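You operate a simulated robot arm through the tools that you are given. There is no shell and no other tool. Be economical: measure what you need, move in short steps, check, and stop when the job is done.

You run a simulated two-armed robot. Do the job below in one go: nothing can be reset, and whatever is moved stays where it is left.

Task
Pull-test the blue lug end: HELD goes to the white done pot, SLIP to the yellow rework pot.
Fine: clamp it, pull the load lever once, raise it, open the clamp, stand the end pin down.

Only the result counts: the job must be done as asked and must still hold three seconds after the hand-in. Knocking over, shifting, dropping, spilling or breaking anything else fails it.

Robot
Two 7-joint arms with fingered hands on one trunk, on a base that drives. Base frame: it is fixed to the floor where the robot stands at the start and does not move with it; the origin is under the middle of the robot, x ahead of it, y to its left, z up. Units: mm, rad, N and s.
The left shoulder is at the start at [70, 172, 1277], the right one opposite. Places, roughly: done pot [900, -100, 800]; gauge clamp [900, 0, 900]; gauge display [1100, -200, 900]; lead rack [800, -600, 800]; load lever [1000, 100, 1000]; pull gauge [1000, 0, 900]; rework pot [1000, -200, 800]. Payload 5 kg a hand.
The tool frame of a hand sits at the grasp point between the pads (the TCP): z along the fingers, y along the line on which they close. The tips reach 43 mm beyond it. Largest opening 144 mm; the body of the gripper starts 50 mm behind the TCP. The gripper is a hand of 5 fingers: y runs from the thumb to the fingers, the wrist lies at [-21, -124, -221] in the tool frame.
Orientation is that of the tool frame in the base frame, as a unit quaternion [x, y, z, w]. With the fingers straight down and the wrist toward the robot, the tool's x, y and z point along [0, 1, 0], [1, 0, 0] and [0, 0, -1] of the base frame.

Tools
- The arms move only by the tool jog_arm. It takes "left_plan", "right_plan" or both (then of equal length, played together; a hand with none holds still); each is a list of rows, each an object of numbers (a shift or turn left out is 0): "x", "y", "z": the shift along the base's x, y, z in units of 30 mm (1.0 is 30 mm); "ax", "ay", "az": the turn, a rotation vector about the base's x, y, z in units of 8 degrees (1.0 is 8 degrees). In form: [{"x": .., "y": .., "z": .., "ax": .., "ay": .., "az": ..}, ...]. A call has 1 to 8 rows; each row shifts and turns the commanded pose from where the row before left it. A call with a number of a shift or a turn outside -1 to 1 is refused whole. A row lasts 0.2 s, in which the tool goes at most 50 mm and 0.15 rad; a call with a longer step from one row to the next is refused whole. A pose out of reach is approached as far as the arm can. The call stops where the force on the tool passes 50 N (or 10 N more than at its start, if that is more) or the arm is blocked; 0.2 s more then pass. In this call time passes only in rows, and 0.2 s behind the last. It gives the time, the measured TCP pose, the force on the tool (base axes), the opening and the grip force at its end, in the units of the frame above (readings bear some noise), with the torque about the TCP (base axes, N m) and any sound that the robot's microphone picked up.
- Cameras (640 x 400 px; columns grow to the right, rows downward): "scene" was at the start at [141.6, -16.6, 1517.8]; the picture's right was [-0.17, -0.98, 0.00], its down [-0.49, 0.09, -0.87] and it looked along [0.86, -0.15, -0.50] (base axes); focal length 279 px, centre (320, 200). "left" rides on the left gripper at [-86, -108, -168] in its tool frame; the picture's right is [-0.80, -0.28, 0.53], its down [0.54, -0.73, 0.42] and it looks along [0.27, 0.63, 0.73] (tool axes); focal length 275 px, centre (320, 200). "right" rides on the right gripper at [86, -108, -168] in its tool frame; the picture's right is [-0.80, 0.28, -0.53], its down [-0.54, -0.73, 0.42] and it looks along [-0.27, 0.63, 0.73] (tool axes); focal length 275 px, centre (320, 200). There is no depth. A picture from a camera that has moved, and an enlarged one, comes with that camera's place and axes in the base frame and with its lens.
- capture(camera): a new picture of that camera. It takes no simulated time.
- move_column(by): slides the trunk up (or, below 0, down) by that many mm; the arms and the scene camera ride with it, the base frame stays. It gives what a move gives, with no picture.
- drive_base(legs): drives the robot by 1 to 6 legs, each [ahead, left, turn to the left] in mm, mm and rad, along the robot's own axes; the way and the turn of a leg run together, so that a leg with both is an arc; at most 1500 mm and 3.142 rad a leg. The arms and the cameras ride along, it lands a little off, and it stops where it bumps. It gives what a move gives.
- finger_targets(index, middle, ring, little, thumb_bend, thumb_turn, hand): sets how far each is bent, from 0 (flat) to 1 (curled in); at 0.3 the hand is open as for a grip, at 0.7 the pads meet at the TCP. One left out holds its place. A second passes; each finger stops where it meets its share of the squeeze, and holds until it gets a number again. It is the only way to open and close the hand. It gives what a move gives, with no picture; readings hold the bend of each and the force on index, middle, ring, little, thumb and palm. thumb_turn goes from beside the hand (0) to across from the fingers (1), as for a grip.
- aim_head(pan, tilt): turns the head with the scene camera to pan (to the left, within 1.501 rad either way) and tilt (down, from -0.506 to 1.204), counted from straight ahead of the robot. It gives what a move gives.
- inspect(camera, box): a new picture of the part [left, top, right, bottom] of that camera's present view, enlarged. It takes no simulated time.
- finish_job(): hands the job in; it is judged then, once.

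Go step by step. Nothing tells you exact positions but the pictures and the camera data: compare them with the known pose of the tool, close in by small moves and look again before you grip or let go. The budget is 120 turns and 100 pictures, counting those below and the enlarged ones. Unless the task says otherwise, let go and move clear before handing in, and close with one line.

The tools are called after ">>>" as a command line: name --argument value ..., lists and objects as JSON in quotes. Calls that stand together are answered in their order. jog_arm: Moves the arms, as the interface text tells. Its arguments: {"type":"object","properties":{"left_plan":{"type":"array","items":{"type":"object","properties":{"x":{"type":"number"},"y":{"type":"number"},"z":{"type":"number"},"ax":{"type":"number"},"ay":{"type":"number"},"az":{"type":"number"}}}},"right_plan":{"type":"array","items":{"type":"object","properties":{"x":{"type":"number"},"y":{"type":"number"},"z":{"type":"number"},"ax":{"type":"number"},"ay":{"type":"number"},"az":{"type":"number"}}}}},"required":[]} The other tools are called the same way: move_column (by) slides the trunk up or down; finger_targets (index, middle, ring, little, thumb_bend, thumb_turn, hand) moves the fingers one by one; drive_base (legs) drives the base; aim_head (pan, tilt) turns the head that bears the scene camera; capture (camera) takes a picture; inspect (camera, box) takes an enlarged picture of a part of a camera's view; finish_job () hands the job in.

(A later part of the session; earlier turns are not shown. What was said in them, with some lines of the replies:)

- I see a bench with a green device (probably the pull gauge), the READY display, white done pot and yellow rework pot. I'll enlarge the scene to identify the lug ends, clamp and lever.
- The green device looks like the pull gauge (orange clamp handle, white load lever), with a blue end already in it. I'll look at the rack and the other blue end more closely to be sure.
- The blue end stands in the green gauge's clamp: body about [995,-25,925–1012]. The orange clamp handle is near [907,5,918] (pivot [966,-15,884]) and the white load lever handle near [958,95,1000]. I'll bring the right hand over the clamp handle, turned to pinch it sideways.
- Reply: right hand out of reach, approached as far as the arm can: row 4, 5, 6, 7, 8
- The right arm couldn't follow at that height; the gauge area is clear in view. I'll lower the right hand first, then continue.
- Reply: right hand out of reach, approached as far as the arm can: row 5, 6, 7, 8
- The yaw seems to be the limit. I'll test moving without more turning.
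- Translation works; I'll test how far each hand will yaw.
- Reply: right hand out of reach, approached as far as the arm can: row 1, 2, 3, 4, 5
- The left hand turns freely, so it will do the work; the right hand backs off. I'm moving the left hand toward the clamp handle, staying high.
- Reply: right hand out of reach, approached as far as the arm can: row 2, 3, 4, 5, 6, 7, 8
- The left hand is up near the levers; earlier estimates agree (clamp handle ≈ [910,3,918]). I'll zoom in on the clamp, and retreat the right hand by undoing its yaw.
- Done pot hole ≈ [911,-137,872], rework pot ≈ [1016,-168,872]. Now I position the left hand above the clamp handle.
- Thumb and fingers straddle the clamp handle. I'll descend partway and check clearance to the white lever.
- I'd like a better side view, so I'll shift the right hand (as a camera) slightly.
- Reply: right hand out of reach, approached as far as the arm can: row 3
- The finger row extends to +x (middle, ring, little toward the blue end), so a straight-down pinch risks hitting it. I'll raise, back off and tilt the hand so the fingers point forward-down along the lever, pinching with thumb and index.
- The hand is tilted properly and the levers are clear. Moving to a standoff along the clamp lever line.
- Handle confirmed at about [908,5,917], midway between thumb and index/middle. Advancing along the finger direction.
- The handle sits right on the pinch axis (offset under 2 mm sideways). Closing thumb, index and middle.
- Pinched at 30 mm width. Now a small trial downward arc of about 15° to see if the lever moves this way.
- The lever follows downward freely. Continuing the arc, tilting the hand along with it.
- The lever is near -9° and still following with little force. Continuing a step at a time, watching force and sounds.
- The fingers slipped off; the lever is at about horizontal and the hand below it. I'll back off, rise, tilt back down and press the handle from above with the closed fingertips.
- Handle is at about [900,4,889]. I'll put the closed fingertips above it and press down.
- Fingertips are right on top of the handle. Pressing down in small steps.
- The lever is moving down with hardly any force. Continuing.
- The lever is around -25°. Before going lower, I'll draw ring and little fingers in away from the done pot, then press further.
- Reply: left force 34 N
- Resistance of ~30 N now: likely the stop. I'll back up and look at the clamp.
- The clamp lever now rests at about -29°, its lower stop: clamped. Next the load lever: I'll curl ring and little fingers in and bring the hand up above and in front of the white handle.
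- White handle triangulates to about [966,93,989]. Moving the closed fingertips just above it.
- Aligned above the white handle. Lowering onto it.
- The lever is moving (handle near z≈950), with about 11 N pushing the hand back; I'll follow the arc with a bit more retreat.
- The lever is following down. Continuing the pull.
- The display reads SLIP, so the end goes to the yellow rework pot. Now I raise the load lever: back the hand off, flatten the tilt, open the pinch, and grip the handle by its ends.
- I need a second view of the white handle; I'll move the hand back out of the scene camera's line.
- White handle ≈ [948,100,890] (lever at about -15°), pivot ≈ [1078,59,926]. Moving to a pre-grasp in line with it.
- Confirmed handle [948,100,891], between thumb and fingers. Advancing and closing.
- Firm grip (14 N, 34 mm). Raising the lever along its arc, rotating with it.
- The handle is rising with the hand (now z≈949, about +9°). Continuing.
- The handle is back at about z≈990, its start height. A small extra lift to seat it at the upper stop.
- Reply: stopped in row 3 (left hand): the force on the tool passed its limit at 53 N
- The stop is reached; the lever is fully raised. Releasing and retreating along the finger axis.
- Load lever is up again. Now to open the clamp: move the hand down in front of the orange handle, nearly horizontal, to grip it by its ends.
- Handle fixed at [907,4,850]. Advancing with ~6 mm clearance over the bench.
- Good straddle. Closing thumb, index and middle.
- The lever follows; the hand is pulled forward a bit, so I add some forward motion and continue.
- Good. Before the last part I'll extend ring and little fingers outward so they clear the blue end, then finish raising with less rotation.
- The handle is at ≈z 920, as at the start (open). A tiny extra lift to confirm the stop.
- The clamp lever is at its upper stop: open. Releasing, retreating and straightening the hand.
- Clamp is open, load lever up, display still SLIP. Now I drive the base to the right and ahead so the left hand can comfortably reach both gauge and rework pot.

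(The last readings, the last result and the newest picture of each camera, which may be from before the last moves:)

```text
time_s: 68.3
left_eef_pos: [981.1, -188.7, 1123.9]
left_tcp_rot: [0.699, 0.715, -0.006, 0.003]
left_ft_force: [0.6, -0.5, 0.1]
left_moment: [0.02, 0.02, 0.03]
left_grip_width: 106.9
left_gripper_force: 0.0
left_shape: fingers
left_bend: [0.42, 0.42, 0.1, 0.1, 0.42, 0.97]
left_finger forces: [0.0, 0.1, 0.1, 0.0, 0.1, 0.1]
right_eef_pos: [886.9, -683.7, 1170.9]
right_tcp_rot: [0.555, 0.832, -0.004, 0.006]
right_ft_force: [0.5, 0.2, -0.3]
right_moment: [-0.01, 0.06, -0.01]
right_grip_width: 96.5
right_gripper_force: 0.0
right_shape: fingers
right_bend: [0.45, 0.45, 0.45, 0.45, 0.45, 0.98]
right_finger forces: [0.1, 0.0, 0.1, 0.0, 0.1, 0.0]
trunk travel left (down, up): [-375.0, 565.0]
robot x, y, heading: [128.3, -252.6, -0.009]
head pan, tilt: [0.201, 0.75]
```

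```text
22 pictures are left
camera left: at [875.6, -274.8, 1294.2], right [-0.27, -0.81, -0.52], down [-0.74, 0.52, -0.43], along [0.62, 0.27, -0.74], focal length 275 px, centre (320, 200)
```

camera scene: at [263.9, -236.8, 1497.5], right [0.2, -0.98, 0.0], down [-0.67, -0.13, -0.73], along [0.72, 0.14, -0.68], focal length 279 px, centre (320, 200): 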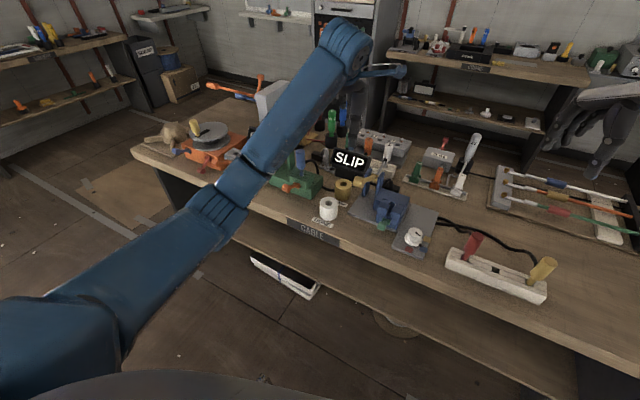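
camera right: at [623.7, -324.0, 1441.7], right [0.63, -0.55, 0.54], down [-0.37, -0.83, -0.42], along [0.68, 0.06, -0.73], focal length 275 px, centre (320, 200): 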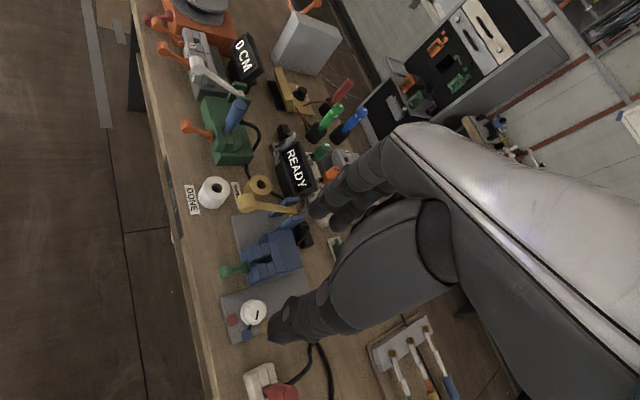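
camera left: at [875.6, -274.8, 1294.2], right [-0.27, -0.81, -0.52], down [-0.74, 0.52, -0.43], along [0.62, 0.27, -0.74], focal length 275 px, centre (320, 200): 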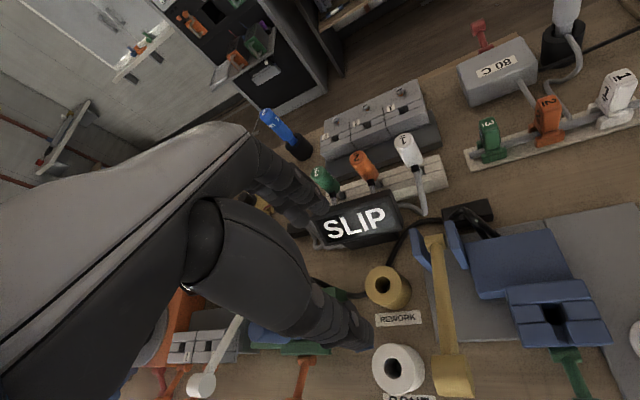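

Rework pot hole from this view ≈ [1012,-173]. Now I bring the hand over the blue end.

>>> jog_arm --left_plan '[{"y": 0.9}, {"y": 0.9}, {"y": 0.9}, {"y": 0.9}, {"y": 0.9}, {"y": 0.9, "x": 0.4}]'

>>> finger_targets --hand "left" --index 0.48 --middle 0.48 --ring 0.48 --little 0.48 --thumb_bend 0.48

>>> inspect --camera "left" --box '[160, 100, 480, 400]'

>>> inspect --camera "scene" --box '[240, 110, 400, 210]'

```text
time_s: 69.7
left_eef_pos: [991.1, -25.7, 1126.6]
left_tcp_rot: [0.7, 0.714, -0.005, 0.004]
left_ft_force: [1.4, -0.2, 0.3]
left_moment: [-0.04, 0.03, -0.03]
left_grip_width: 107.0
left_gripper_force: 0.1
left_shape: fingers
left_bend: [0.42, 0.42, 0.1, 0.1, 0.42, 0.97]
left_finger forces: [0.1, 0.0, 0.1, 0.0, 0.1, 0.0]
right_eef_pos: [886.9, -685.3, 1172.7]
right_tcp_rot: [0.554, 0.833, -0.005, 0.006]
right_ft_force: [0.3, 0.1, -0.8]
right_moment: [-0.01, -0.01, 0.05]
right_grip_width: 96.9
right_gripper_force: 0.0
right_shape: fingers
right_bend: [0.45, 0.45, 0.45, 0.45, 0.45, 0.98]
right_finger forces: [0.0, 0.0, 0.0, 0.0, 0.1, 0.1]
trunk travel left (down, up): [-375.0, 565.0]
robot x, y, heading: [127.1, -255.3, -0.002]
head pan, tilt: [0.201, 0.75]
```

```text
time_s: 70.7
left_eef_pos: [991.3, -26.7, 1126.0]
left_tcp_rot: [0.699, 0.715, -0.005, 0.003]
left_ft_force: [0.5, -0.3, -0.7]
left_moment: [0.03, -0.02, 0.02]
left_grip_width: 86.4
left_gripper_force: 0.1
left_shape: fingers
left_bend: [0.48, 0.48, 0.48, 0.48, 0.48, 0.97]
left_finger forces: [0.0, 0.0, 0.0, 0.0, 0.1, 0.0]
right_eef_pos: [886.8, -685.6, 1173.5]
right_tcp_rot: [0.554, 0.833, -0.005, 0.005]
right_ft_force: [-0.2, 0.6, -0.6]
right_moment: [-0.02, 0.0, -0.01]
right_grip_width: 97.0
right_gripper_force: 0.1
right_shape: fingers
right_bend: [0.45, 0.45, 0.45, 0.45, 0.45, 0.98]
right_finger forces: [0.0, 0.0, 0.1, 0.1, 0.1, 0.0]
trunk travel left (down, up): [-375.0, 565.0]
robot x, y, heading: [131.9, -254.4, -0.003]
head pan, tilt: [0.201, 0.75]
```

```text
1.33 times, centred on (320, 250) of left
camera zoom: at [886.0, -112.9, 1294.9], right [-0.27, -0.81, -0.52], down [-0.74, 0.52, -0.43], along [0.62, 0.27, -0.74], focal length 367 px, centre (320, 133)
```

zoom: 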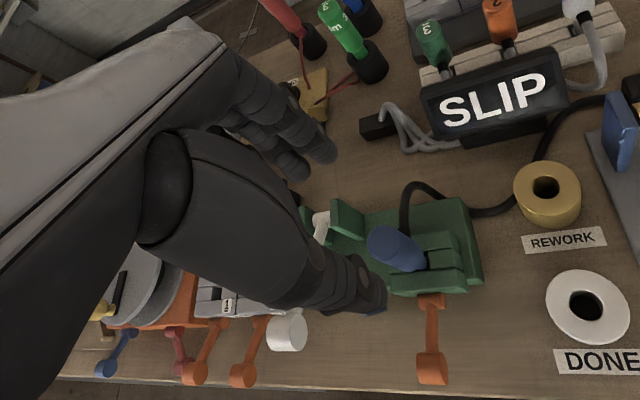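

```text
4.00 times, centred on (320, 160) of scene
camera zoom: at [262.9, -236.5, 1497.6], right [0.2, -0.98, 0.0], down [-0.67, -0.13, -0.73], along [0.72, 0.14, -0.68], focal length 1116 px, centre (320, 360)
```

zoom: 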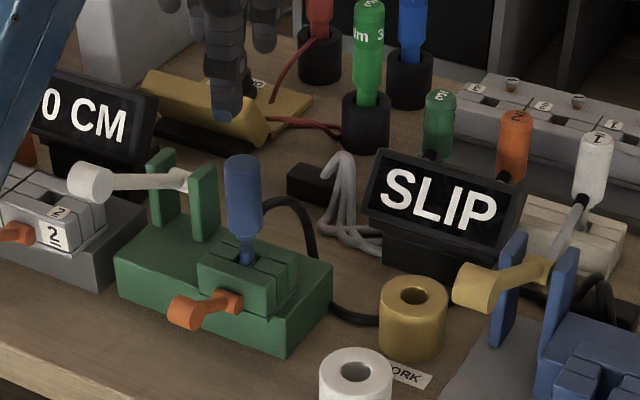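

Blue end top at ≈[995,-28,1003], centred under the hand. Descending to take its upper part (above the cable exit).

>>> jog_arm --left_plan '[{"x": 0.13, "z": -1}, {"z": -1}, {"z": -1}, {"z": -0.7}, {"z": -0.4}]'

>>> inspect --camera "scene" --box '[240, 110, 400, 210]'

>>> inspect --camera "left" --box '[160, 100, 480, 400]'

```text
time_s: 71.9
left_eef_pos: [995.8, -26.4, 1002.8]
left_tcp_rot: [0.7, 0.715, -0.006, 0.003]
left_ft_force: [-0.5, -0.6, 0.4]
left_moment: [-0.01, -0.02, -0.03]
left_grip_width: 86.0
left_gripper_force: 0.0
left_shape: fingers
left_bend: [0.48, 0.48, 0.48, 0.48, 0.48, 0.97]
left_finger forces: [0.0, 0.0, 0.0, 0.0, 0.0, 0.0]
right_eef_pos: [885.3, -685.6, 1173.4]
right_tcp_rot: [0.554, 0.832, -0.005, 0.005]
right_ft_force: [-0.3, -0.3, 0.5]
right_moment: [0.01, -0.03, 0.01]
right_grip_width: 96.6
right_gripper_force: 0.1
right_shape: fingers
right_bend: [0.45, 0.45, 0.45, 0.45, 0.45, 0.98]
right_finger forces: [0.0, 0.0, 0.0, 0.1, 0.0, 0.0]
trunk travel left (down, up): [-375.0, 565.0]
robot x, y, heading: [130.6, -252.2, -0.006]
head pan, tilt: [0.201, 0.75]
```

```text
4.00 times, centred on (320, 160) of scene
camera zoom: at [262.9, -236.6, 1497.6], right [0.2, -0.98, 0.0], down [-0.67, -0.13, -0.73], along [0.72, 0.14, -0.68], focal length 1116 px, centre (320, 360)
```

zoom: 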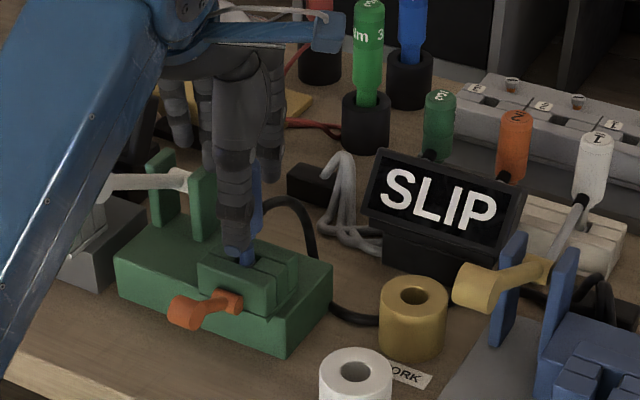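

```text
1.33 times, centred on (320, 250) of left
camera zoom: at [890.3, -112.4, 1171.4], right [-0.27, -0.81, -0.52], down [-0.74, 0.52, -0.43], along [0.62, 0.27, -0.74], focal length 367 px, centre (320, 133)
```

zoom: 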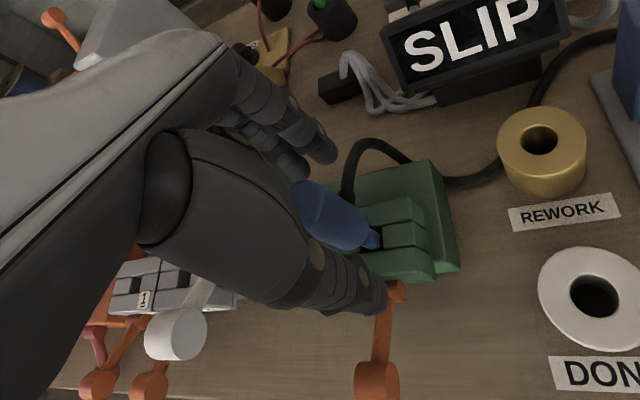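

Straddling correctly. Closing thumb, index and middle on the body.

>>> finger_targets --hand "left" --index 0.72 --middle 0.72 --thumb_bend 0.72

>>> inspect --camera "left" --box '[220, 180, 480, 340]'

```text
time_s: 72.9
left_eef_pos: [996.4, -26.3, 1002.3]
left_tcp_rot: [0.699, 0.715, -0.005, 0.003]
left_ft_force: [-2.4, 0.2, -0.4]
left_moment: [-0.05, 0.13, 0.02]
left_grip_width: 23.7
left_gripper_force: 13.2
left_shape: fingers
left_bend: [0.71, 0.68, 0.48, 0.48, 0.65, 0.96]
left_finger forces: [7.9, 5.4, 0.0, 0.0, 13.2, 0.0]
right_eef_pos: [887.9, -686.0, 1173.8]
right_tcp_rot: [0.555, 0.832, -0.004, 0.006]
right_ft_force: [-0.5, 0.1, 0.6]
right_moment: [-0.03, 0.01, -0.01]
right_grip_width: 96.9
right_gripper_force: 0.1
right_shape: fingers
right_bend: [0.45, 0.45, 0.45, 0.45, 0.45, 0.98]
right_finger forces: [0.0, 0.0, 0.0, 0.0, 0.1, 0.1]
trunk travel left (down, up): [-375.0, 565.0]
robot x, y, heading: [130.8, -255.4, -0.005]
head pan, tilt: [0.201, 0.75]
```

```text
2.46 times, centred on (350, 260) of left
camera zoom: at [890.3, -112.6, 1171.5], right [-0.27, -0.81, -0.52], down [-0.74, 0.52, -0.43], along [0.62, 0.27, -0.74], focal length 678 px, centre (246, 52)
```

zoom: 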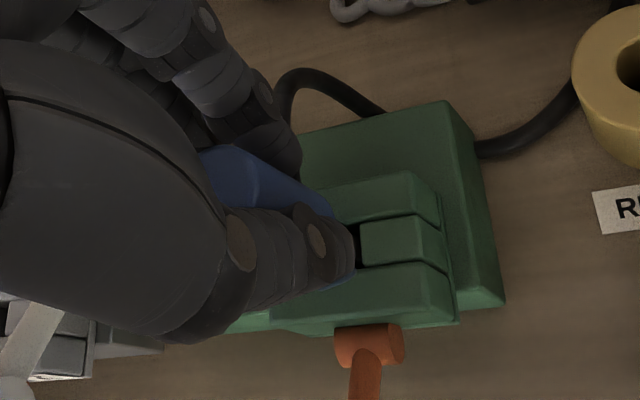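

Gripped at about 13 N. Lifting straight up in small steps.

>>> jog_arm --left_plan '[{"z": 0.3}, {"z": 0.4}, {"z": 0.5}, {"z": 0.5}, {"z": 0.5}]'

>>> inspect --camera "scene" --box '[240, 110, 400, 210]'

```text
time_s: 74.1
left_eef_pos: [996.5, -27.1, 1068.1]
left_tcp_rot: [0.698, 0.716, -0.005, 0.003]
left_ft_force: [-0.1, 0.0, -1.0]
left_moment: [0.02, -0.05, 0.01]
left_grip_width: 24.1
left_gripper_force: 13.9
left_shape: fingers
left_bend: [0.71, 0.71, 0.48, 0.48, 0.65, 0.96]
left_finger forces: [8.3, 6.3, 0.1, 0.1, 13.3, 0.0]
right_eef_pos: [888.3, -685.0, 1172.7]
right_tcp_rot: [0.554, 0.832, -0.004, 0.005]
right_ft_force: [0.1, 0.2, -0.5]
right_moment: [0.04, -0.02, -0.01]
right_grip_width: 96.8
right_gripper_force: 0.0
right_shape: fingers
right_bend: [0.45, 0.45, 0.45, 0.45, 0.45, 0.98]
right_finger forces: [0.1, 0.1, 0.1, 0.0, 0.0, 0.1]
trunk travel left (down, up): [-375.0, 565.0]
robot x, y, heading: [126.5, -252.5, -0.003]
head pan, tilt: [0.201, 0.75]
```

```text
4.00 times, centred on (320, 160) of scene
camera zoom: at [262.8, -236.8, 1497.6], right [0.2, -0.98, 0.0], down [-0.67, -0.13, -0.73], along [0.72, 0.14, -0.68], focal length 1116 px, centre (320, 360)
```

zoom: 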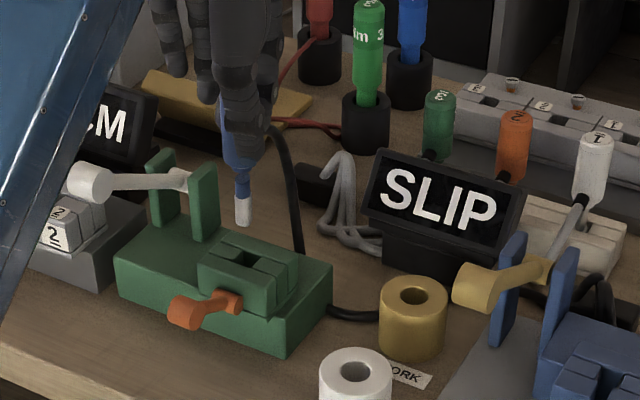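

The end is free of the clamp with pin pointing down (tip ≈122 mm below the TCP). I'll tuck the ring and little fingers, then carry it over the rework pot.

>>> finger_targets --hand "left" --ring 0.62 --little 0.62

>>> jog_arm --left_plan '[{"z": 0.5, "y": -0.4}, {"x": 0.13, "y": -0.8, "z": 0.2}, {"x": 0.13, "y": -0.9}, {"x": 0.13, "y": -0.9}, {"x": 0.13, "y": -0.9}, {"x": 0.13, "y": -0.9}]'

>>> inspect --camera "scene" --box '[280, 110, 440, 210]'

>>> inspect --camera "left" --box '[220, 180, 480, 340]'

```text
time_s: 75.1
left_eef_pos: [997.3, -27.8, 1068.1]
left_tcp_rot: [0.699, 0.715, -0.006, 0.003]
left_ft_force: [0.5, -0.3, -0.8]
left_moment: [-0.03, -0.01, 0.04]
left_grip_width: 24.3
left_gripper_force: 13.4
left_shape: fingers
left_bend: [0.71, 0.71, 0.62, 0.62, 0.65, 0.96]
left_finger forces: [8.3, 6.2, 0.0, 0.0, 13.4, 0.0]
right_eef_pos: [886.1, -685.0, 1172.9]
right_tcp_rot: [0.554, 0.832, -0.005, 0.005]
right_ft_force: [0.3, -0.7, 0.5]
right_moment: [0.03, -0.01, -0.01]
right_grip_width: 96.7
right_gripper_force: 0.1
right_shape: fingers
right_bend: [0.45, 0.45, 0.45, 0.45, 0.45, 0.98]
right_finger forces: [0.0, 0.0, 0.0, 0.0, 0.0, 0.0]
trunk travel left (down, up): [-375.0, 565.0]
robot x, y, heading: [131.4, -254.5, -0.001]
head pan, tilt: [0.201, 0.75]
```

```text
time_s: 76.5
left_eef_pos: [1016.6, -171.1, 1089.5]
left_tcp_rot: [0.699, 0.715, -0.005, 0.003]
left_ft_force: [0.0, 0.6, -1.8]
left_moment: [-0.01, 0.04, 0.0]
left_grip_width: 23.6
left_gripper_force: 13.7
left_shape: fingers
left_bend: [0.71, 0.71, 0.62, 0.62, 0.65, 0.96]
left_finger forces: [8.3, 6.2, 0.0, 0.1, 13.1, 0.0]
right_eef_pos: [886.8, -685.6, 1171.9]
right_tcp_rot: [0.554, 0.832, -0.004, 0.005]
right_ft_force: [0.4, -0.9, 0.0]
right_moment: [0.04, 0.02, 0.02]
right_grip_width: 96.9
right_gripper_force: 0.1
right_shape: fingers
right_bend: [0.45, 0.45, 0.45, 0.45, 0.45, 0.98]
right_finger forces: [0.0, 0.1, 0.0, 0.0, 0.0, 0.1]
trunk travel left (down, up): [-375.0, 565.0]
robot x, y, heading: [128.3, -253.5, 0.0]
head pan, tilt: [0.201, 0.75]
```

```text
4.00 times, centred on (360, 160) of scene
camera zoom: at [263.1, -238.2, 1497.6], right [0.2, -0.98, 0.0], down [-0.67, -0.13, -0.73], along [0.72, 0.14, -0.68], focal length 1116 px, centre (160, 360)
```

zoom: 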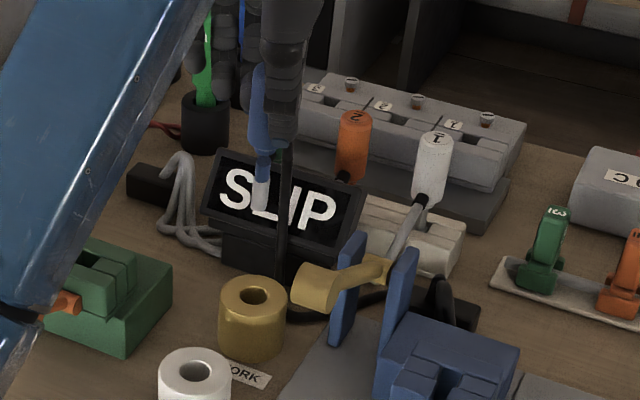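

```text
2.46 times, centred on (350, 260) of left
camera zoom: at [910.7, -257.8, 1259.0], right [-0.27, -0.81, -0.52], down [-0.74, 0.52, -0.43], along [0.62, 0.27, -0.74], focal length 678 px, centre (246, 52)
```

zoom: 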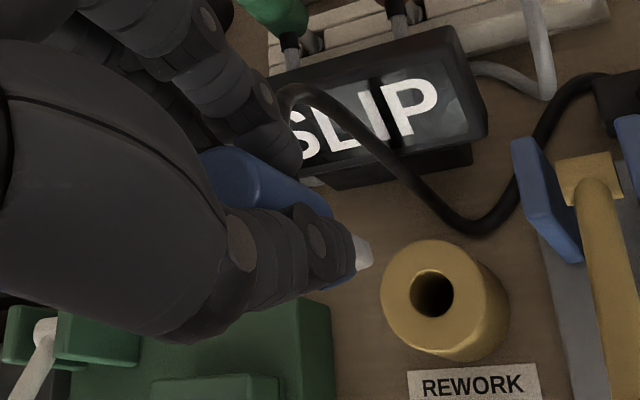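

Pin tip ≈ [1017,-174,967] and hole ≈ [1014,-174,880]: shift x by −4 mm and lower to just above the pot, then recheck.

>>> jog_arm --left_plan '[{"x": -0.13, "z": -0.5}, {"z": -0.7}, {"z": -0.7}]'

>>> inspect --camera "scene" --box '[310, 140, 390, 190]'

>>> inspect --camera "left" --box '[300, 220, 460, 320]'

```text
time_s: 77.3
left_eef_pos: [1013.1, -170.1, 1033.4]
left_tcp_rot: [0.699, 0.716, -0.005, 0.003]
left_ft_force: [-0.2, 0.5, -1.0]
left_moment: [0.02, 0.01, -0.01]
left_grip_width: 24.2
left_gripper_force: 14.1
left_shape: fingers
left_bend: [0.71, 0.71, 0.62, 0.62, 0.65, 0.96]
left_finger forces: [8.3, 6.3, 0.0, 0.1, 13.1, 0.0]
right_eef_pos: [887.0, -684.6, 1173.0]
right_tcp_rot: [0.554, 0.832, -0.005, 0.005]
right_ft_force: [-0.5, 0.4, -0.1]
right_moment: [-0.01, 0.01, 0.01]
right_grip_width: 97.0
right_gripper_force: 0.1
right_shape: fingers
right_bend: [0.45, 0.45, 0.45, 0.45, 0.45, 0.98]
right_finger forces: [0.1, 0.1, 0.1, 0.0, 0.0, 0.0]
trunk travel left (down, up): [-375.0, 565.0]
robot x, y, heading: [128.0, -253.5, -0.001]
head pan, tilt: [0.201, 0.75]
```

```text
8.00 times, centred on (350, 165) of scene
camera zoom: at [263.4, -236.3, 1497.6], right [0.2, -0.98, 0.0], down [-0.67, -0.13, -0.73], along [0.72, 0.14, -0.68], focal length 2233 px, centre (80, 480)
```

zoom: 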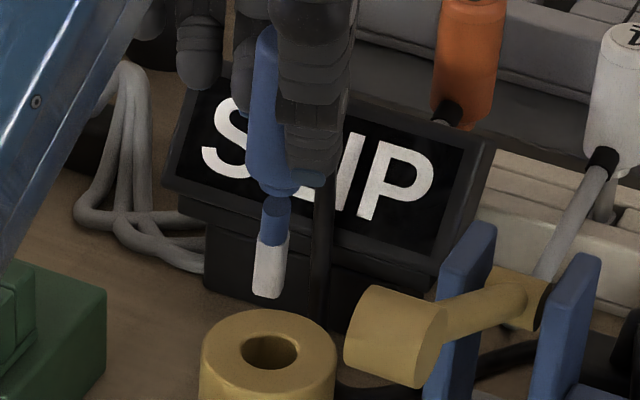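

```text
4.00 times, centred on (380, 270) of left
camera zoom: at [906.8, -256.4, 1201.9], right [-0.27, -0.81, -0.52], down [-0.74, 0.52, -0.43], along [0.62, 0.27, -0.74], focal length 1101 px, centre (80, -80)
```

zoom: 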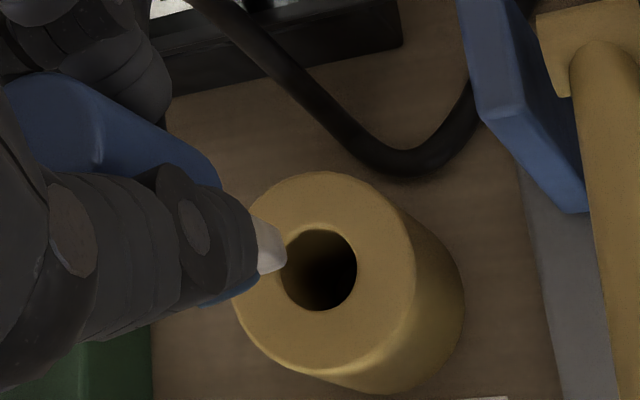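

Nearly aligned; correct x +2.5, y −1 and lower, watching forces.

>>> jog_arm --left_plan '[{"x": 0.08, "y": -0.035, "z": -0.4}, {"z": -0.4}, {"z": -0.15}]'

>>> inspect --camera "scene" --box '[310, 140, 390, 190]'

>>> inspect --camera "left" --box '[300, 220, 460, 320]'

```text
time_s: 78.1
left_eef_pos: [1015.3, -171.6, 1005.2]
left_tcp_rot: [0.699, 0.715, -0.005, 0.002]
left_ft_force: [0.5, 0.5, -0.2]
left_moment: [-0.02, 0.02, 0.0]
left_grip_width: 24.2
left_gripper_force: 14.1
left_shape: fingers
left_bend: [0.71, 0.71, 0.62, 0.62, 0.65, 0.96]
left_finger forces: [8.3, 6.3, 0.0, 0.0, 13.0, 0.1]
right_eef_pos: [887.1, -686.1, 1173.1]
right_tcp_rot: [0.555, 0.832, -0.004, 0.006]
right_ft_force: [0.7, 0.0, -0.4]
right_moment: [0.02, 0.0, -0.02]
right_grip_width: 96.7
right_gripper_force: 0.1
right_shape: fingers
right_bend: [0.45, 0.45, 0.45, 0.45, 0.45, 0.98]
right_finger forces: [0.0, 0.0, 0.1, 0.0, 0.0, 0.0]
trunk travel left (down, up): [-375.0, 565.0]
robot x, y, heading: [130.5, -255.8, -0.007]
head pan, tilt: [0.201, 0.75]
```

```text
8.00 times, centred on (350, 165) of scene
camera zoom: at [262.9, -236.9, 1497.6], right [0.2, -0.98, 0.0], down [-0.67, -0.13, -0.73], along [0.72, 0.14, -0.68], focal length 2233 px, centre (80, 480)
```

zoom: 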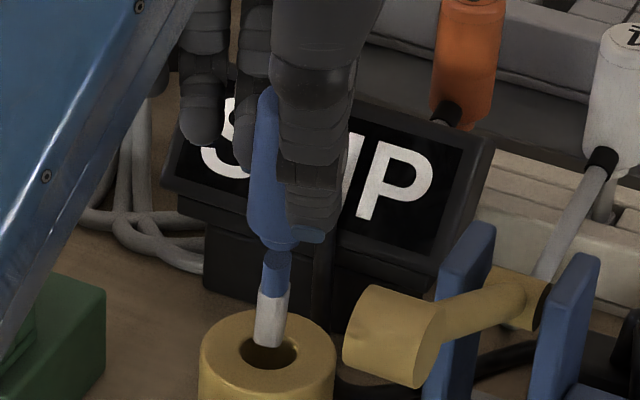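

```text
4.00 times, centred on (380, 270) of left
camera zoom: at [908.7, -258.4, 1173.5], right [-0.27, -0.81, -0.52], down [-0.74, 0.52, -0.43], along [0.62, 0.27, -0.74], focal length 1101 px, centre (80, -80)
```

zoom: 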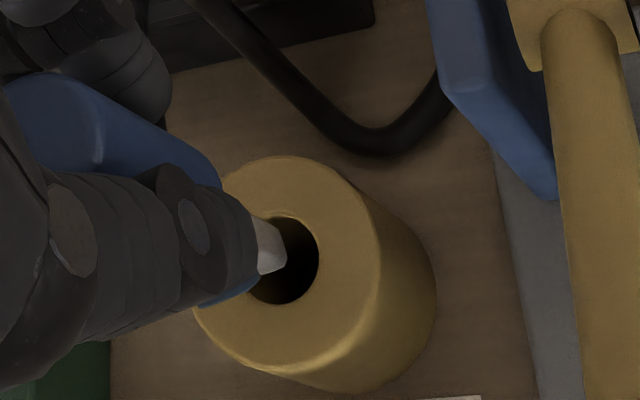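

The pin tip is entering the hole, centred. Lowering gently.

>>> jog_arm --left_plan '[{"z": -0.15}, {"z": -0.15}, {"z": -0.15}]'

>>> jog_arm --left_plan '[{"z": -0.12}, {"z": -0.12}]'

>>> inspect --camera "scene" --box '[310, 140, 390, 190]'

```text
time_s: 78.9
left_eef_pos: [1014.1, -171.5, 991.4]
left_tcp_rot: [0.699, 0.715, -0.006, 0.003]
left_ft_force: [-0.3, 0.2, -0.1]
left_moment: [-0.01, -0.02, 0.0]
left_grip_width: 23.7
left_gripper_force: 13.7
left_shape: fingers
left_bend: [0.71, 0.71, 0.62, 0.62, 0.65, 0.96]
left_finger forces: [8.3, 6.3, 0.0, 0.1, 13.0, 0.0]
right_eef_pos: [886.4, -685.1, 1172.8]
right_tcp_rot: [0.554, 0.832, -0.004, 0.006]
right_ft_force: [0.3, -1.0, -0.3]
right_moment: [0.02, 0.01, 0.0]
right_grip_width: 96.9
right_gripper_force: 0.1
right_shape: fingers
right_bend: [0.45, 0.45, 0.45, 0.45, 0.45, 0.98]
right_finger forces: [0.0, 0.0, 0.1, 0.0, 0.0, 0.1]
trunk travel left (down, up): [-375.0, 565.0]
robot x, y, heading: [125.2, -250.7, -0.004]
head pan, tilt: [0.201, 0.75]
```

```text
time_s: 79.5
left_eef_pos: [1015.1, -170.9, 982.5]
left_tcp_rot: [0.699, 0.715, -0.005, 0.003]
left_ft_force: [-0.5, 0.9, -1.3]
left_moment: [0.0, 0.02, -0.03]
left_grip_width: 24.1
left_gripper_force: 13.8
left_shape: fingers
left_bend: [0.71, 0.71, 0.62, 0.62, 0.65, 0.96]
left_finger forces: [8.3, 6.2, 0.0, 0.0, 13.1, 0.0]
right_eef_pos: [887.3, -686.0, 1172.9]
right_tcp_rot: [0.554, 0.832, -0.004, 0.005]
right_ft_force: [-0.3, -0.1, 0.4]
right_moment: [0.0, 0.0, 0.0]
right_grip_width: 96.9
right_gripper_force: 0.0
right_shape: fingers
right_bend: [0.45, 0.45, 0.45, 0.45, 0.45, 0.98]
right_finger forces: [0.0, 0.0, 0.0, 0.0, 0.0, 0.0]
trunk travel left (down, up): [-375.0, 565.0]
robot x, y, heading: [130.9, -252.0, -0.004]
head pan, tilt: [0.201, 0.75]
```

```text
8.00 times, centred on (350, 165) of scene
camera zoom: at [263.1, -236.8, 1497.6], right [0.2, -0.98, 0.0], down [-0.67, -0.13, -0.73], along [0.72, 0.14, -0.68], focal length 2233 px, centre (80, 480)
```

zoom: 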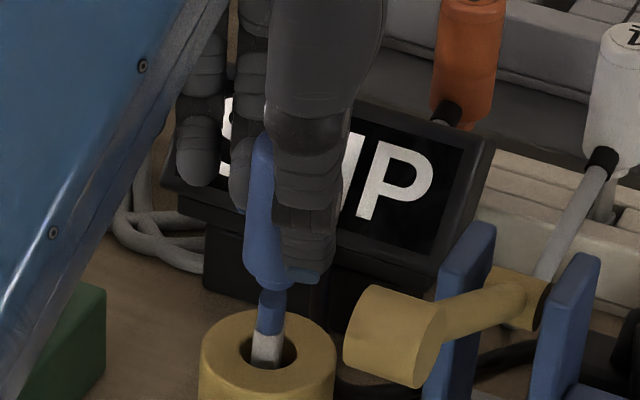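

Pin is in the hole. Continuing down until it seats.

>>> jog_arm --left_plan '[{"z": -0.12}, {"z": -0.12}, {"z": -0.12}]'

>>> jog_arm --left_plan '[{"z": -0.1}, {"z": -0.1}]'

>>> inspect --camera "scene" --box '[310, 140, 390, 190]'

```text
time_s: 80.3
left_eef_pos: [1014.8, -170.3, 971.7]
left_tcp_rot: [0.699, 0.715, -0.006, 0.003]
left_ft_force: [0.8, -0.1, -1.1]
left_moment: [0.01, -0.01, -0.01]
left_grip_width: 24.1
left_gripper_force: 13.9
left_shape: fingers
left_bend: [0.71, 0.71, 0.62, 0.62, 0.65, 0.96]
left_finger forces: [8.3, 6.3, 0.1, 0.0, 13.1, 0.0]
right_eef_pos: [887.0, -685.6, 1172.3]
right_tcp_rot: [0.554, 0.833, -0.004, 0.006]
right_ft_force: [-0.1, -0.8, 0.9]
right_moment: [-0.01, 0.0, 0.02]
right_grip_width: 96.6
right_gripper_force: 0.0
right_shape: fingers
right_bend: [0.45, 0.45, 0.45, 0.45, 0.45, 0.98]
right_finger forces: [0.1, 0.0, 0.0, 0.0, 0.0, 0.0]
trunk travel left (down, up): [-375.0, 565.0]
robot x, y, heading: [129.2, -249.4, -0.007]
head pan, tilt: [0.201, 0.75]
```

```text
time_s: 80.9
left_eef_pos: [1014.4, -171.0, 966.4]
left_tcp_rot: [0.699, 0.716, -0.006, 0.003]
left_ft_force: [-0.1, -0.9, -1.3]
left_moment: [-0.01, -0.02, -0.01]
left_grip_width: 24.2
left_gripper_force: 14.1
left_shape: fingers
left_bend: [0.71, 0.71, 0.62, 0.62, 0.65, 0.96]
left_finger forces: [8.3, 6.3, 0.0, 0.0, 13.2, 0.0]
right_eef_pos: [887.5, -685.1, 1172.5]
right_tcp_rot: [0.554, 0.833, -0.005, 0.006]
right_ft_force: [-0.1, -0.1, -0.1]
right_moment: [-0.02, -0.02, 0.01]
right_grip_width: 96.9
right_gripper_force: 0.1
right_shape: fingers
right_bend: [0.45, 0.45, 0.45, 0.45, 0.45, 0.98]
right_finger forces: [0.0, 0.1, 0.0, 0.0, 0.0, 0.0]
trunk travel left (down, up): [-375.0, 565.0]
robot x, y, heading: [128.1, -251.6, -0.002]
head pan, tilt: [0.201, 0.75]
```

```text
8.00 times, centred on (350, 165) of scene
camera zoom: at [263.1, -236.8, 1497.6], right [0.2, -0.98, 0.0], down [-0.67, -0.13, -0.73], along [0.72, 0.14, -0.68], focal length 2233 px, centre (80, 480)
```

zoom: 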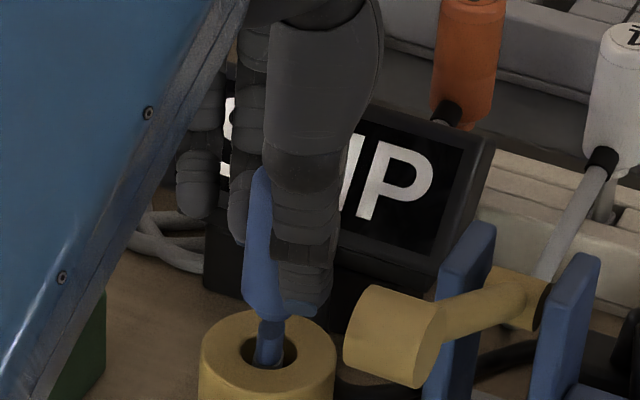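

About 10–15 mm remain. Continuing with small steps until contact.

>>> jog_arm --left_plan '[{"z": -0.1}, {"z": -0.1}]'

>>> jog_arm --left_plan '[{"z": -0.08}, {"z": -0.08}]'

```text
time_s: 81.5
left_eef_pos: [1014.7, -173.1, 959.9]
left_tcp_rot: [0.7, 0.714, -0.006, 0.003]
left_ft_force: [0.9, -0.2, -1.7]
left_moment: [-0.02, -0.02, 0.0]
left_grip_width: 23.9
left_gripper_force: 13.4
left_shape: fingers
left_bend: [0.71, 0.71, 0.62, 0.62, 0.65, 0.96]
left_finger forces: [8.4, 6.3, 0.0, 0.0, 13.1, 0.0]
right_eef_pos: [887.0, -686.6, 1171.8]
right_tcp_rot: [0.554, 0.833, -0.004, 0.005]
right_ft_force: [0.6, 0.3, 0.0]
right_moment: [-0.03, 0.0, 0.01]
right_grip_width: 96.5
right_gripper_force: 0.1
right_shape: fingers
right_bend: [0.45, 0.45, 0.45, 0.45, 0.45, 0.98]
right_finger forces: [0.0, 0.1, 0.0, 0.1, 0.1, 0.0]
trunk travel left (down, up): [-375.0, 565.0]
robot x, y, heading: [130.1, -252.2, -0.002]
head pan, tilt: [0.201, 0.75]
```

```text
time_s: 82.1
left_eef_pos: [1014.0, -171.6, 955.6]
left_tcp_rot: [0.699, 0.715, -0.006, 0.003]
left_ft_force: [-0.5, 0.4, -1.8]
left_moment: [0.04, 0.0, 0.02]
left_grip_width: 24.0
left_gripper_force: 14.2
left_shape: fingers
left_bend: [0.71, 0.71, 0.62, 0.62, 0.65, 0.96]
left_finger forces: [8.3, 6.4, 0.0, 0.0, 13.1, 0.0]
right_eef_pos: [886.2, -685.5, 1173.1]
right_tcp_rot: [0.554, 0.833, -0.005, 0.006]
right_ft_force: [-0.9, 0.8, -0.8]
right_moment: [-0.01, -0.01, 0.0]
right_grip_width: 96.8
right_gripper_force: 0.0
right_shape: fingers
right_bend: [0.45, 0.45, 0.45, 0.45, 0.45, 0.98]
right_finger forces: [0.0, 0.0, 0.1, 0.0, 0.0, 0.0]
trunk travel left (down, up): [-375.0, 565.0]
robot x, y, heading: [128.8, -251.4, -0.008]
head pan, tilt: [0.201, 0.75]
```

>>> jog_arm --left_plan '[{"z": -0.08}, {"z": -0.08}]'

>>> inspect --camera "scene" --box '[310, 140, 390, 190]'

```text
time_s: 82.7
left_eef_pos: [1015.0, -172.2, 951.4]
left_tcp_rot: [0.698, 0.716, -0.006, 0.003]
left_ft_force: [-0.3, -0.2, -2.0]
left_moment: [-0.02, -0.02, -0.03]
left_grip_width: 23.9
left_gripper_force: 13.9
left_shape: fingers
left_bend: [0.71, 0.71, 0.62, 0.62, 0.65, 0.96]
left_finger forces: [8.3, 6.4, 0.1, 0.0, 13.1, 0.1]
right_eef_pos: [887.8, -685.6, 1173.6]
right_tcp_rot: [0.554, 0.833, -0.004, 0.005]
right_ft_force: [-0.2, 0.5, 0.4]
right_moment: [0.0, 0.01, -0.01]
right_grip_width: 96.7
right_gripper_force: 0.2
right_shape: fingers
right_bend: [0.45, 0.45, 0.45, 0.45, 0.45, 0.98]
right_finger forces: [0.0, 0.0, 0.1, 0.0, 0.0, 0.1]
trunk travel left (down, up): [-375.0, 565.0]
robot x, y, heading: [132.3, -248.9, -0.004]
head pan, tilt: [0.201, 0.75]
```

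```text
8.00 times, centred on (350, 165) of scene
camera zoom: at [263.1, -236.8, 1497.6], right [0.2, -0.98, 0.0], down [-0.67, -0.13, -0.73], along [0.72, 0.14, -0.68], focal length 2233 px, centre (80, 480)
```

zoom: 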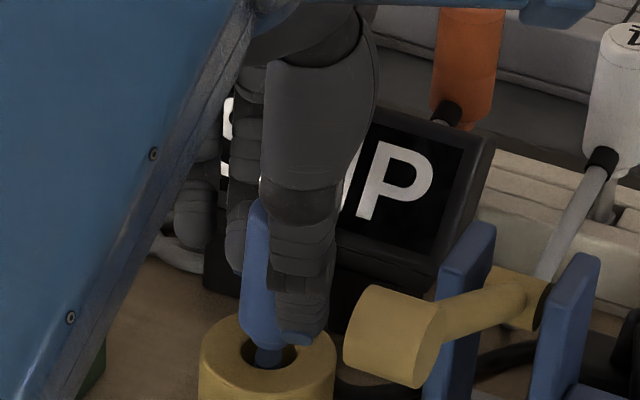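

Nearly seated; a few more 2 mm steps.

>>> jog_arm --left_plan '[{"z": -0.07}, {"z": -0.07}]'

>>> jog_arm --left_plan '[{"z": -0.07}]'

```text
time_s: 83.3
left_eef_pos: [1014.3, -171.9, 947.6]
left_tcp_rot: [0.699, 0.715, -0.005, 0.003]
left_ft_force: [-0.5, -0.5, 4.2]
left_moment: [-0.02, 0.03, 0.03]
left_grip_width: 24.0
left_gripper_force: 14.5
left_shape: fingers
left_bend: [0.71, 0.71, 0.62, 0.62, 0.65, 0.96]
left_finger forces: [8.8, 6.7, 0.0, 0.0, 13.5, 0.0]
right_eef_pos: [885.7, -685.8, 1172.3]
right_tcp_rot: [0.554, 0.833, -0.004, 0.005]
right_ft_force: [0.0, -0.8, -0.3]
right_moment: [-0.01, -0.02, 0.0]
right_grip_width: 96.8
right_gripper_force: 0.1
right_shape: fingers
right_bend: [0.45, 0.45, 0.45, 0.45, 0.45, 0.98]
right_finger forces: [0.1, 0.0, 0.1, 0.1, 0.0, 0.1]
trunk travel left (down, up): [-375.0, 565.0]
robot x, y, heading: [127.2, -250.7, -0.001]
head pan, tilt: [0.201, 0.75]
```

```text
time_s: 83.7
left_eef_pos: [1014.1, -172.1, 946.9]
left_tcp_rot: [0.699, 0.715, -0.005, 0.005]
left_ft_force: [-0.4, 0.0, 10.9]
left_moment: [-0.04, -0.02, -0.02]
left_grip_width: 23.5
left_gripper_force: 16.0
left_shape: fingers
left_bend: [0.71, 0.71, 0.62, 0.62, 0.65, 0.96]
left_finger forces: [9.4, 8.0, 0.0, 0.1, 14.4, 0.0]
right_eef_pos: [885.2, -685.9, 1174.2]
right_tcp_rot: [0.554, 0.832, -0.004, 0.007]
right_ft_force: [0.7, -0.8, -0.1]
right_moment: [-0.01, -0.02, -0.03]
right_grip_width: 97.2
right_gripper_force: 0.0
right_shape: fingers
right_bend: [0.45, 0.45, 0.45, 0.45, 0.45, 0.98]
right_finger forces: [0.0, 0.0, 0.0, 0.0, 0.0, 0.0]
trunk travel left (down, up): [-375.0, 565.0]
robot x, y, heading: [128.4, -252.9, 0.001]
head pan, tilt: [0.201, 0.75]
```

Seated (11 N upward). Easing off slightly, then opening the fingers.

>>> jog_arm --left_plan '[{"z": 0.06}]'

>>> finger_targets --hand "left" --index 0.54 --middle 0.54 --ring 0.54 --little 0.54 --thumb_bend 0.54

>>> inspect --camera "scene" --box '[300, 120, 400, 190]'

```text
time_s: 84.1
left_eef_pos: [1014.0, -171.8, 946.9]
left_tcp_rot: [0.699, 0.715, -0.005, 0.003]
left_ft_force: [0.3, -0.8, 9.7]
left_moment: [-0.05, -0.07, 0.0]
left_grip_width: 23.6
left_gripper_force: 15.7
left_shape: fingers
left_bend: [0.71, 0.71, 0.62, 0.62, 0.65, 0.96]
left_finger forces: [9.6, 7.9, 0.0, 0.1, 14.4, 0.0]
right_eef_pos: [886.3, -686.0, 1173.9]
right_tcp_rot: [0.554, 0.832, -0.004, 0.006]
right_ft_force: [0.0, -0.1, 0.2]
right_moment: [0.0, 0.0, 0.01]
right_grip_width: 96.9
right_gripper_force: 0.0
right_shape: fingers
right_bend: [0.45, 0.45, 0.45, 0.45, 0.45, 0.98]
right_finger forces: [0.0, 0.0, 0.1, 0.1, 0.0, 0.0]
trunk travel left (down, up): [-375.0, 565.0]
robot x, y, heading: [130.0, -253.7, -0.008]
head pan, tilt: [0.201, 0.75]
```

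```text
time_s: 85.1
left_eef_pos: [1014.4, -170.8, 946.4]
left_tcp_rot: [0.699, 0.715, -0.006, 0.003]
left_ft_force: [-0.2, 0.5, 0.3]
left_moment: [-0.03, -0.01, 0.02]
left_grip_width: 63.8
left_gripper_force: 0.2
left_shape: fingers
left_bend: [0.54, 0.54, 0.54, 0.54, 0.54, 0.97]
left_finger forces: [0.1, 0.0, 0.0, 0.0, 0.0, 0.0]
right_eef_pos: [886.7, -684.7, 1173.8]
right_tcp_rot: [0.554, 0.832, -0.004, 0.004]
right_ft_force: [0.7, -0.3, -0.3]
right_moment: [-0.02, 0.0, -0.01]
right_grip_width: 96.9
right_gripper_force: 0.2
right_shape: fingers
right_bend: [0.45, 0.45, 0.45, 0.45, 0.45, 0.98]
right_finger forces: [0.1, 0.0, 0.0, 0.1, 0.0, 0.0]
trunk travel left (down, up): [-375.0, 565.0]
robot x, y, heading: [129.9, -251.9, -0.004]
head pan, tilt: [0.201, 0.75]
```

```text
5.71 times, centred on (350, 155) of scene
camera zoom: at [262.8, -236.8, 1497.6], right [0.2, -0.98, 0.0], down [-0.67, -0.13, -0.73], along [0.72, 0.14, -0.68], focal length 1595 px, centre (149, 457)
```

zoom: 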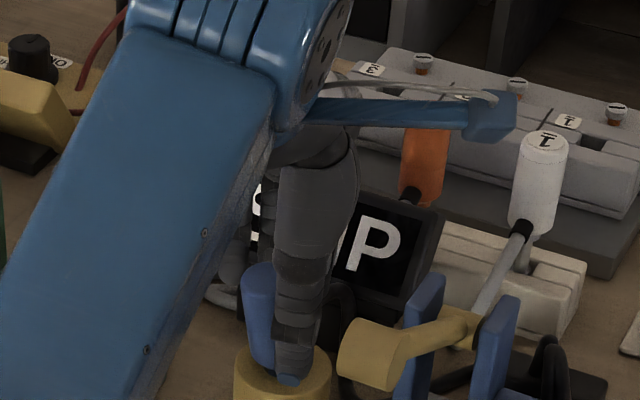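

Released and the end stands upright in the pot. Rising straight up carefully.

>>> jog_arm --left_plan '[{"z": 0.5}, {"z": 0.7}, {"z": 0.9}, {"z": 1}, {"z": 1}, {"z": 1}, {"z": 1, "x": -0.5}, {"z": 0.5, "x": -1}]'

>>> jog_arm --left_plan '[{"x": -1, "y": 0.5}, {"x": -1, "y": 0.5}, {"x": -1, "y": 0.5}, {"x": -1, "y": 0.5}]'

>>> capture --camera "scene"

>>> inspect --camera "left" --box '[320, 150, 640, 400]'

```text
time_s: 86.9
left_eef_pos: [970.1, -171.5, 1146.2]
left_tcp_rot: [0.7, 0.714, -0.005, 0.004]
left_ft_force: [-0.5, 0.0, -0.1]
left_moment: [0.02, -0.01, 0.0]
left_grip_width: 63.8
left_gripper_force: 0.1
left_shape: fingers
left_bend: [0.54, 0.54, 0.54, 0.54, 0.54, 0.97]
left_finger forces: [0.0, 0.0, 0.0, 0.0, 0.1, 0.0]
right_eef_pos: [885.5, -685.2, 1174.3]
right_tcp_rot: [0.555, 0.832, -0.004, 0.006]
right_ft_force: [-0.7, 0.1, 0.1]
right_moment: [0.01, -0.04, -0.02]
right_grip_width: 96.8
right_gripper_force: 0.1
right_shape: fingers
right_bend: [0.45, 0.45, 0.45, 0.45, 0.45, 0.98]
right_finger forces: [0.0, 0.0, 0.0, 0.0, 0.0, 0.1]
trunk travel left (down, up): [-375.0, 565.0]
robot x, y, heading: [131.0, -250.6, -0.007]
head pan, tilt: [0.201, 0.75]
```

```text
time_s: 88.1
left_eef_pos: [874.7, -62.0, 1141.1]
left_tcp_rot: [0.675, 0.737, 0.026, -0.008]
left_ft_force: [0.3, -2.1, 0.6]
left_moment: [0.11, 0.04, 0.01]
left_grip_width: 63.9
left_gripper_force: 0.0
left_shape: fingers
left_bend: [0.54, 0.54, 0.54, 0.54, 0.54, 0.98]
left_finger forces: [0.1, 0.0, 0.1, 0.1, 0.0, 0.0]
left hand out of reach, approached as far as the arm can: row 4
right_eef_pos: [886.1, -685.8, 1172.4]
right_tcp_rot: [0.554, 0.832, -0.004, 0.005]
right_ft_force: [0.1, -0.4, 0.1]
right_moment: [0.1, -0.02, 0.0]
right_grip_width: 97.0
right_gripper_force: 0.0
right_shape: fingers
right_bend: [0.45, 0.45, 0.45, 0.45, 0.45, 0.98]
right_finger forces: [0.1, 0.0, 0.0, 0.0, 0.1, 0.0]
trunk travel left (down, up): [-375.0, 565.0]
robot x, y, heading: [129.4, -249.3, -0.004]
head pan, tilt: [0.201, 0.75]
stopped in row 4 (left hand): the arm was blocked; the commanded pose is now the measured one
```

```text
5 pictures are left
camera scene: at [262.6, -239.4, 1497.6], right [0.2, -0.98, 0.0], down [-0.67, -0.13, -0.73], along [0.72, 0.15, -0.68], focal length 279 px, centre (320, 200)
```

scene: 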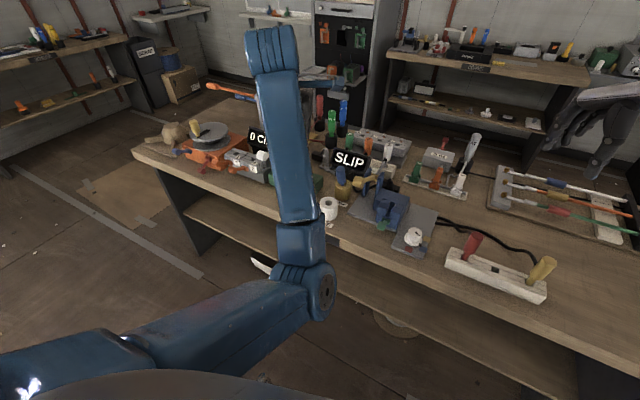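

```text
1.60 times, centred on (480, 275) of left
camera zoom: at [770.1, -164.4, 1301.6], right [-0.2, -0.79, -0.58], down [-0.76, 0.5, -0.42], along [0.62, 0.36, -0.7], focal length 440 px, centre (64, 80)
```

zoom: 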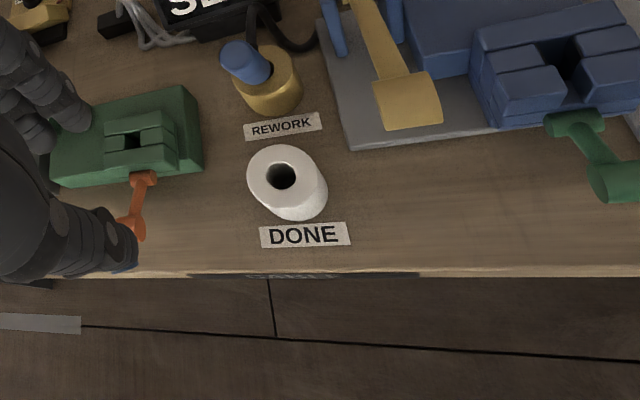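

The blue end stands pin-down in the yellow rework pot. The arm reached its limit near the bench edge, so I reverse that last bit and rise clear, then take a final look.

>>> jog_arm --left_plan '[{"x": 0.7, "y": -0.4, "z": 0.5}, {"z": 1}, {"z": 1}]'

>>> inspect --camera "left" --box '[320, 120, 640, 370]'

>>> inspect --camera "scene" --box '[220, 110, 400, 220]'

```text
time_s: 88.9
left_eef_pos: [902.7, -54.9, 1209.5]
left_tcp_rot: [0.669, 0.743, 0.03, -0.011]
left_ft_force: [0.5, 0.1, -0.8]
left_moment: [-0.03, -0.01, 0.01]
left_grip_width: 63.9
left_gripper_force: 0.1
left_shape: fingers
left_bend: [0.54, 0.54, 0.54, 0.54, 0.54, 0.98]
left_finger forces: [0.0, 0.0, 0.0, 0.1, 0.1, 0.1]
left hand out of reach, approached as far as the arm can: row 3
right_eef_pos: [888.0, -682.4, 1173.6]
right_tcp_rot: [0.553, 0.833, -0.004, 0.007]
right_ft_force: [-0.6, -0.8, -0.5]
right_moment: [-0.05, 0.0, -0.01]
right_grip_width: 96.6
right_gripper_force: 0.0
right_shape: fingers
right_bend: [0.45, 0.45, 0.45, 0.45, 0.45, 0.98]
right_finger forces: [0.0, 0.0, 0.0, 0.0, 0.0, 0.0]
trunk travel left (down, up): [-375.0, 565.0]
robot x, y, heading: [131.4, -249.1, -0.003]
head pan, tilt: [0.201, 0.75]
```

```text
1.60 times, centred on (480, 245) of left
camera zoom: at [800.1, -162.6, 1369.6], right [-0.18, -0.79, -0.59], down [-0.77, 0.49, -0.41], along [0.61, 0.37, -0.7], focal length 440 px, centre (64, 128)
```

zoom: 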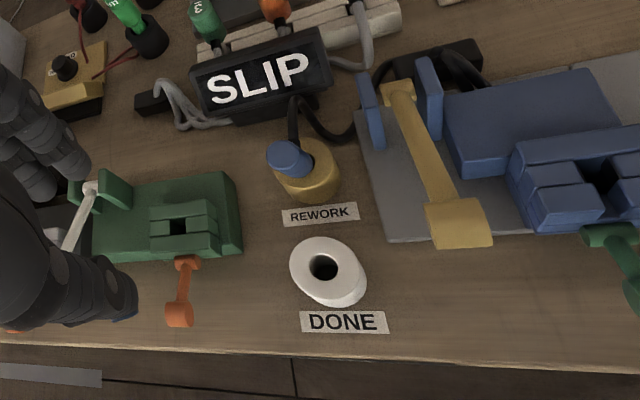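

```text
3.56 times, centred on (310, 165) of scene
camera zoom: at [262.9, -235.1, 1497.5], right [0.2, -0.98, 0.0], down [-0.67, -0.14, -0.73], along [0.72, 0.14, -0.68], focal length 992 px, centre (356, 324)
```

zoom: 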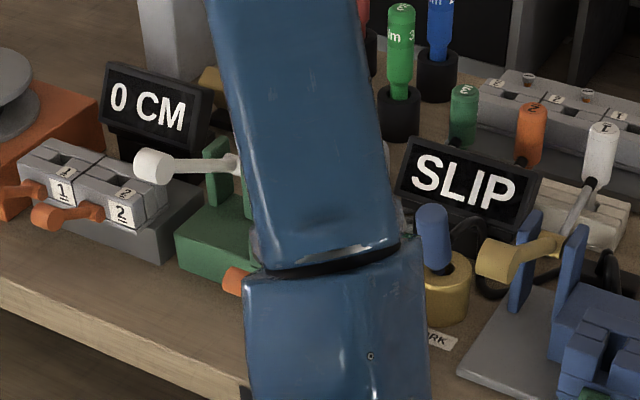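

The display reads SLIP and the blue end stands upright, pin down, in the yellow rework pot. The load lever is up, the clamp is open, both hands are clear and nothing else has moved.

>>> finish_job

```text
The job is handed in.
```

The blue lug end tested SLIP and now stands pin down in the yellow rework pot, with the load lever raised, the clamp open and both hands clear. The job is handed in.
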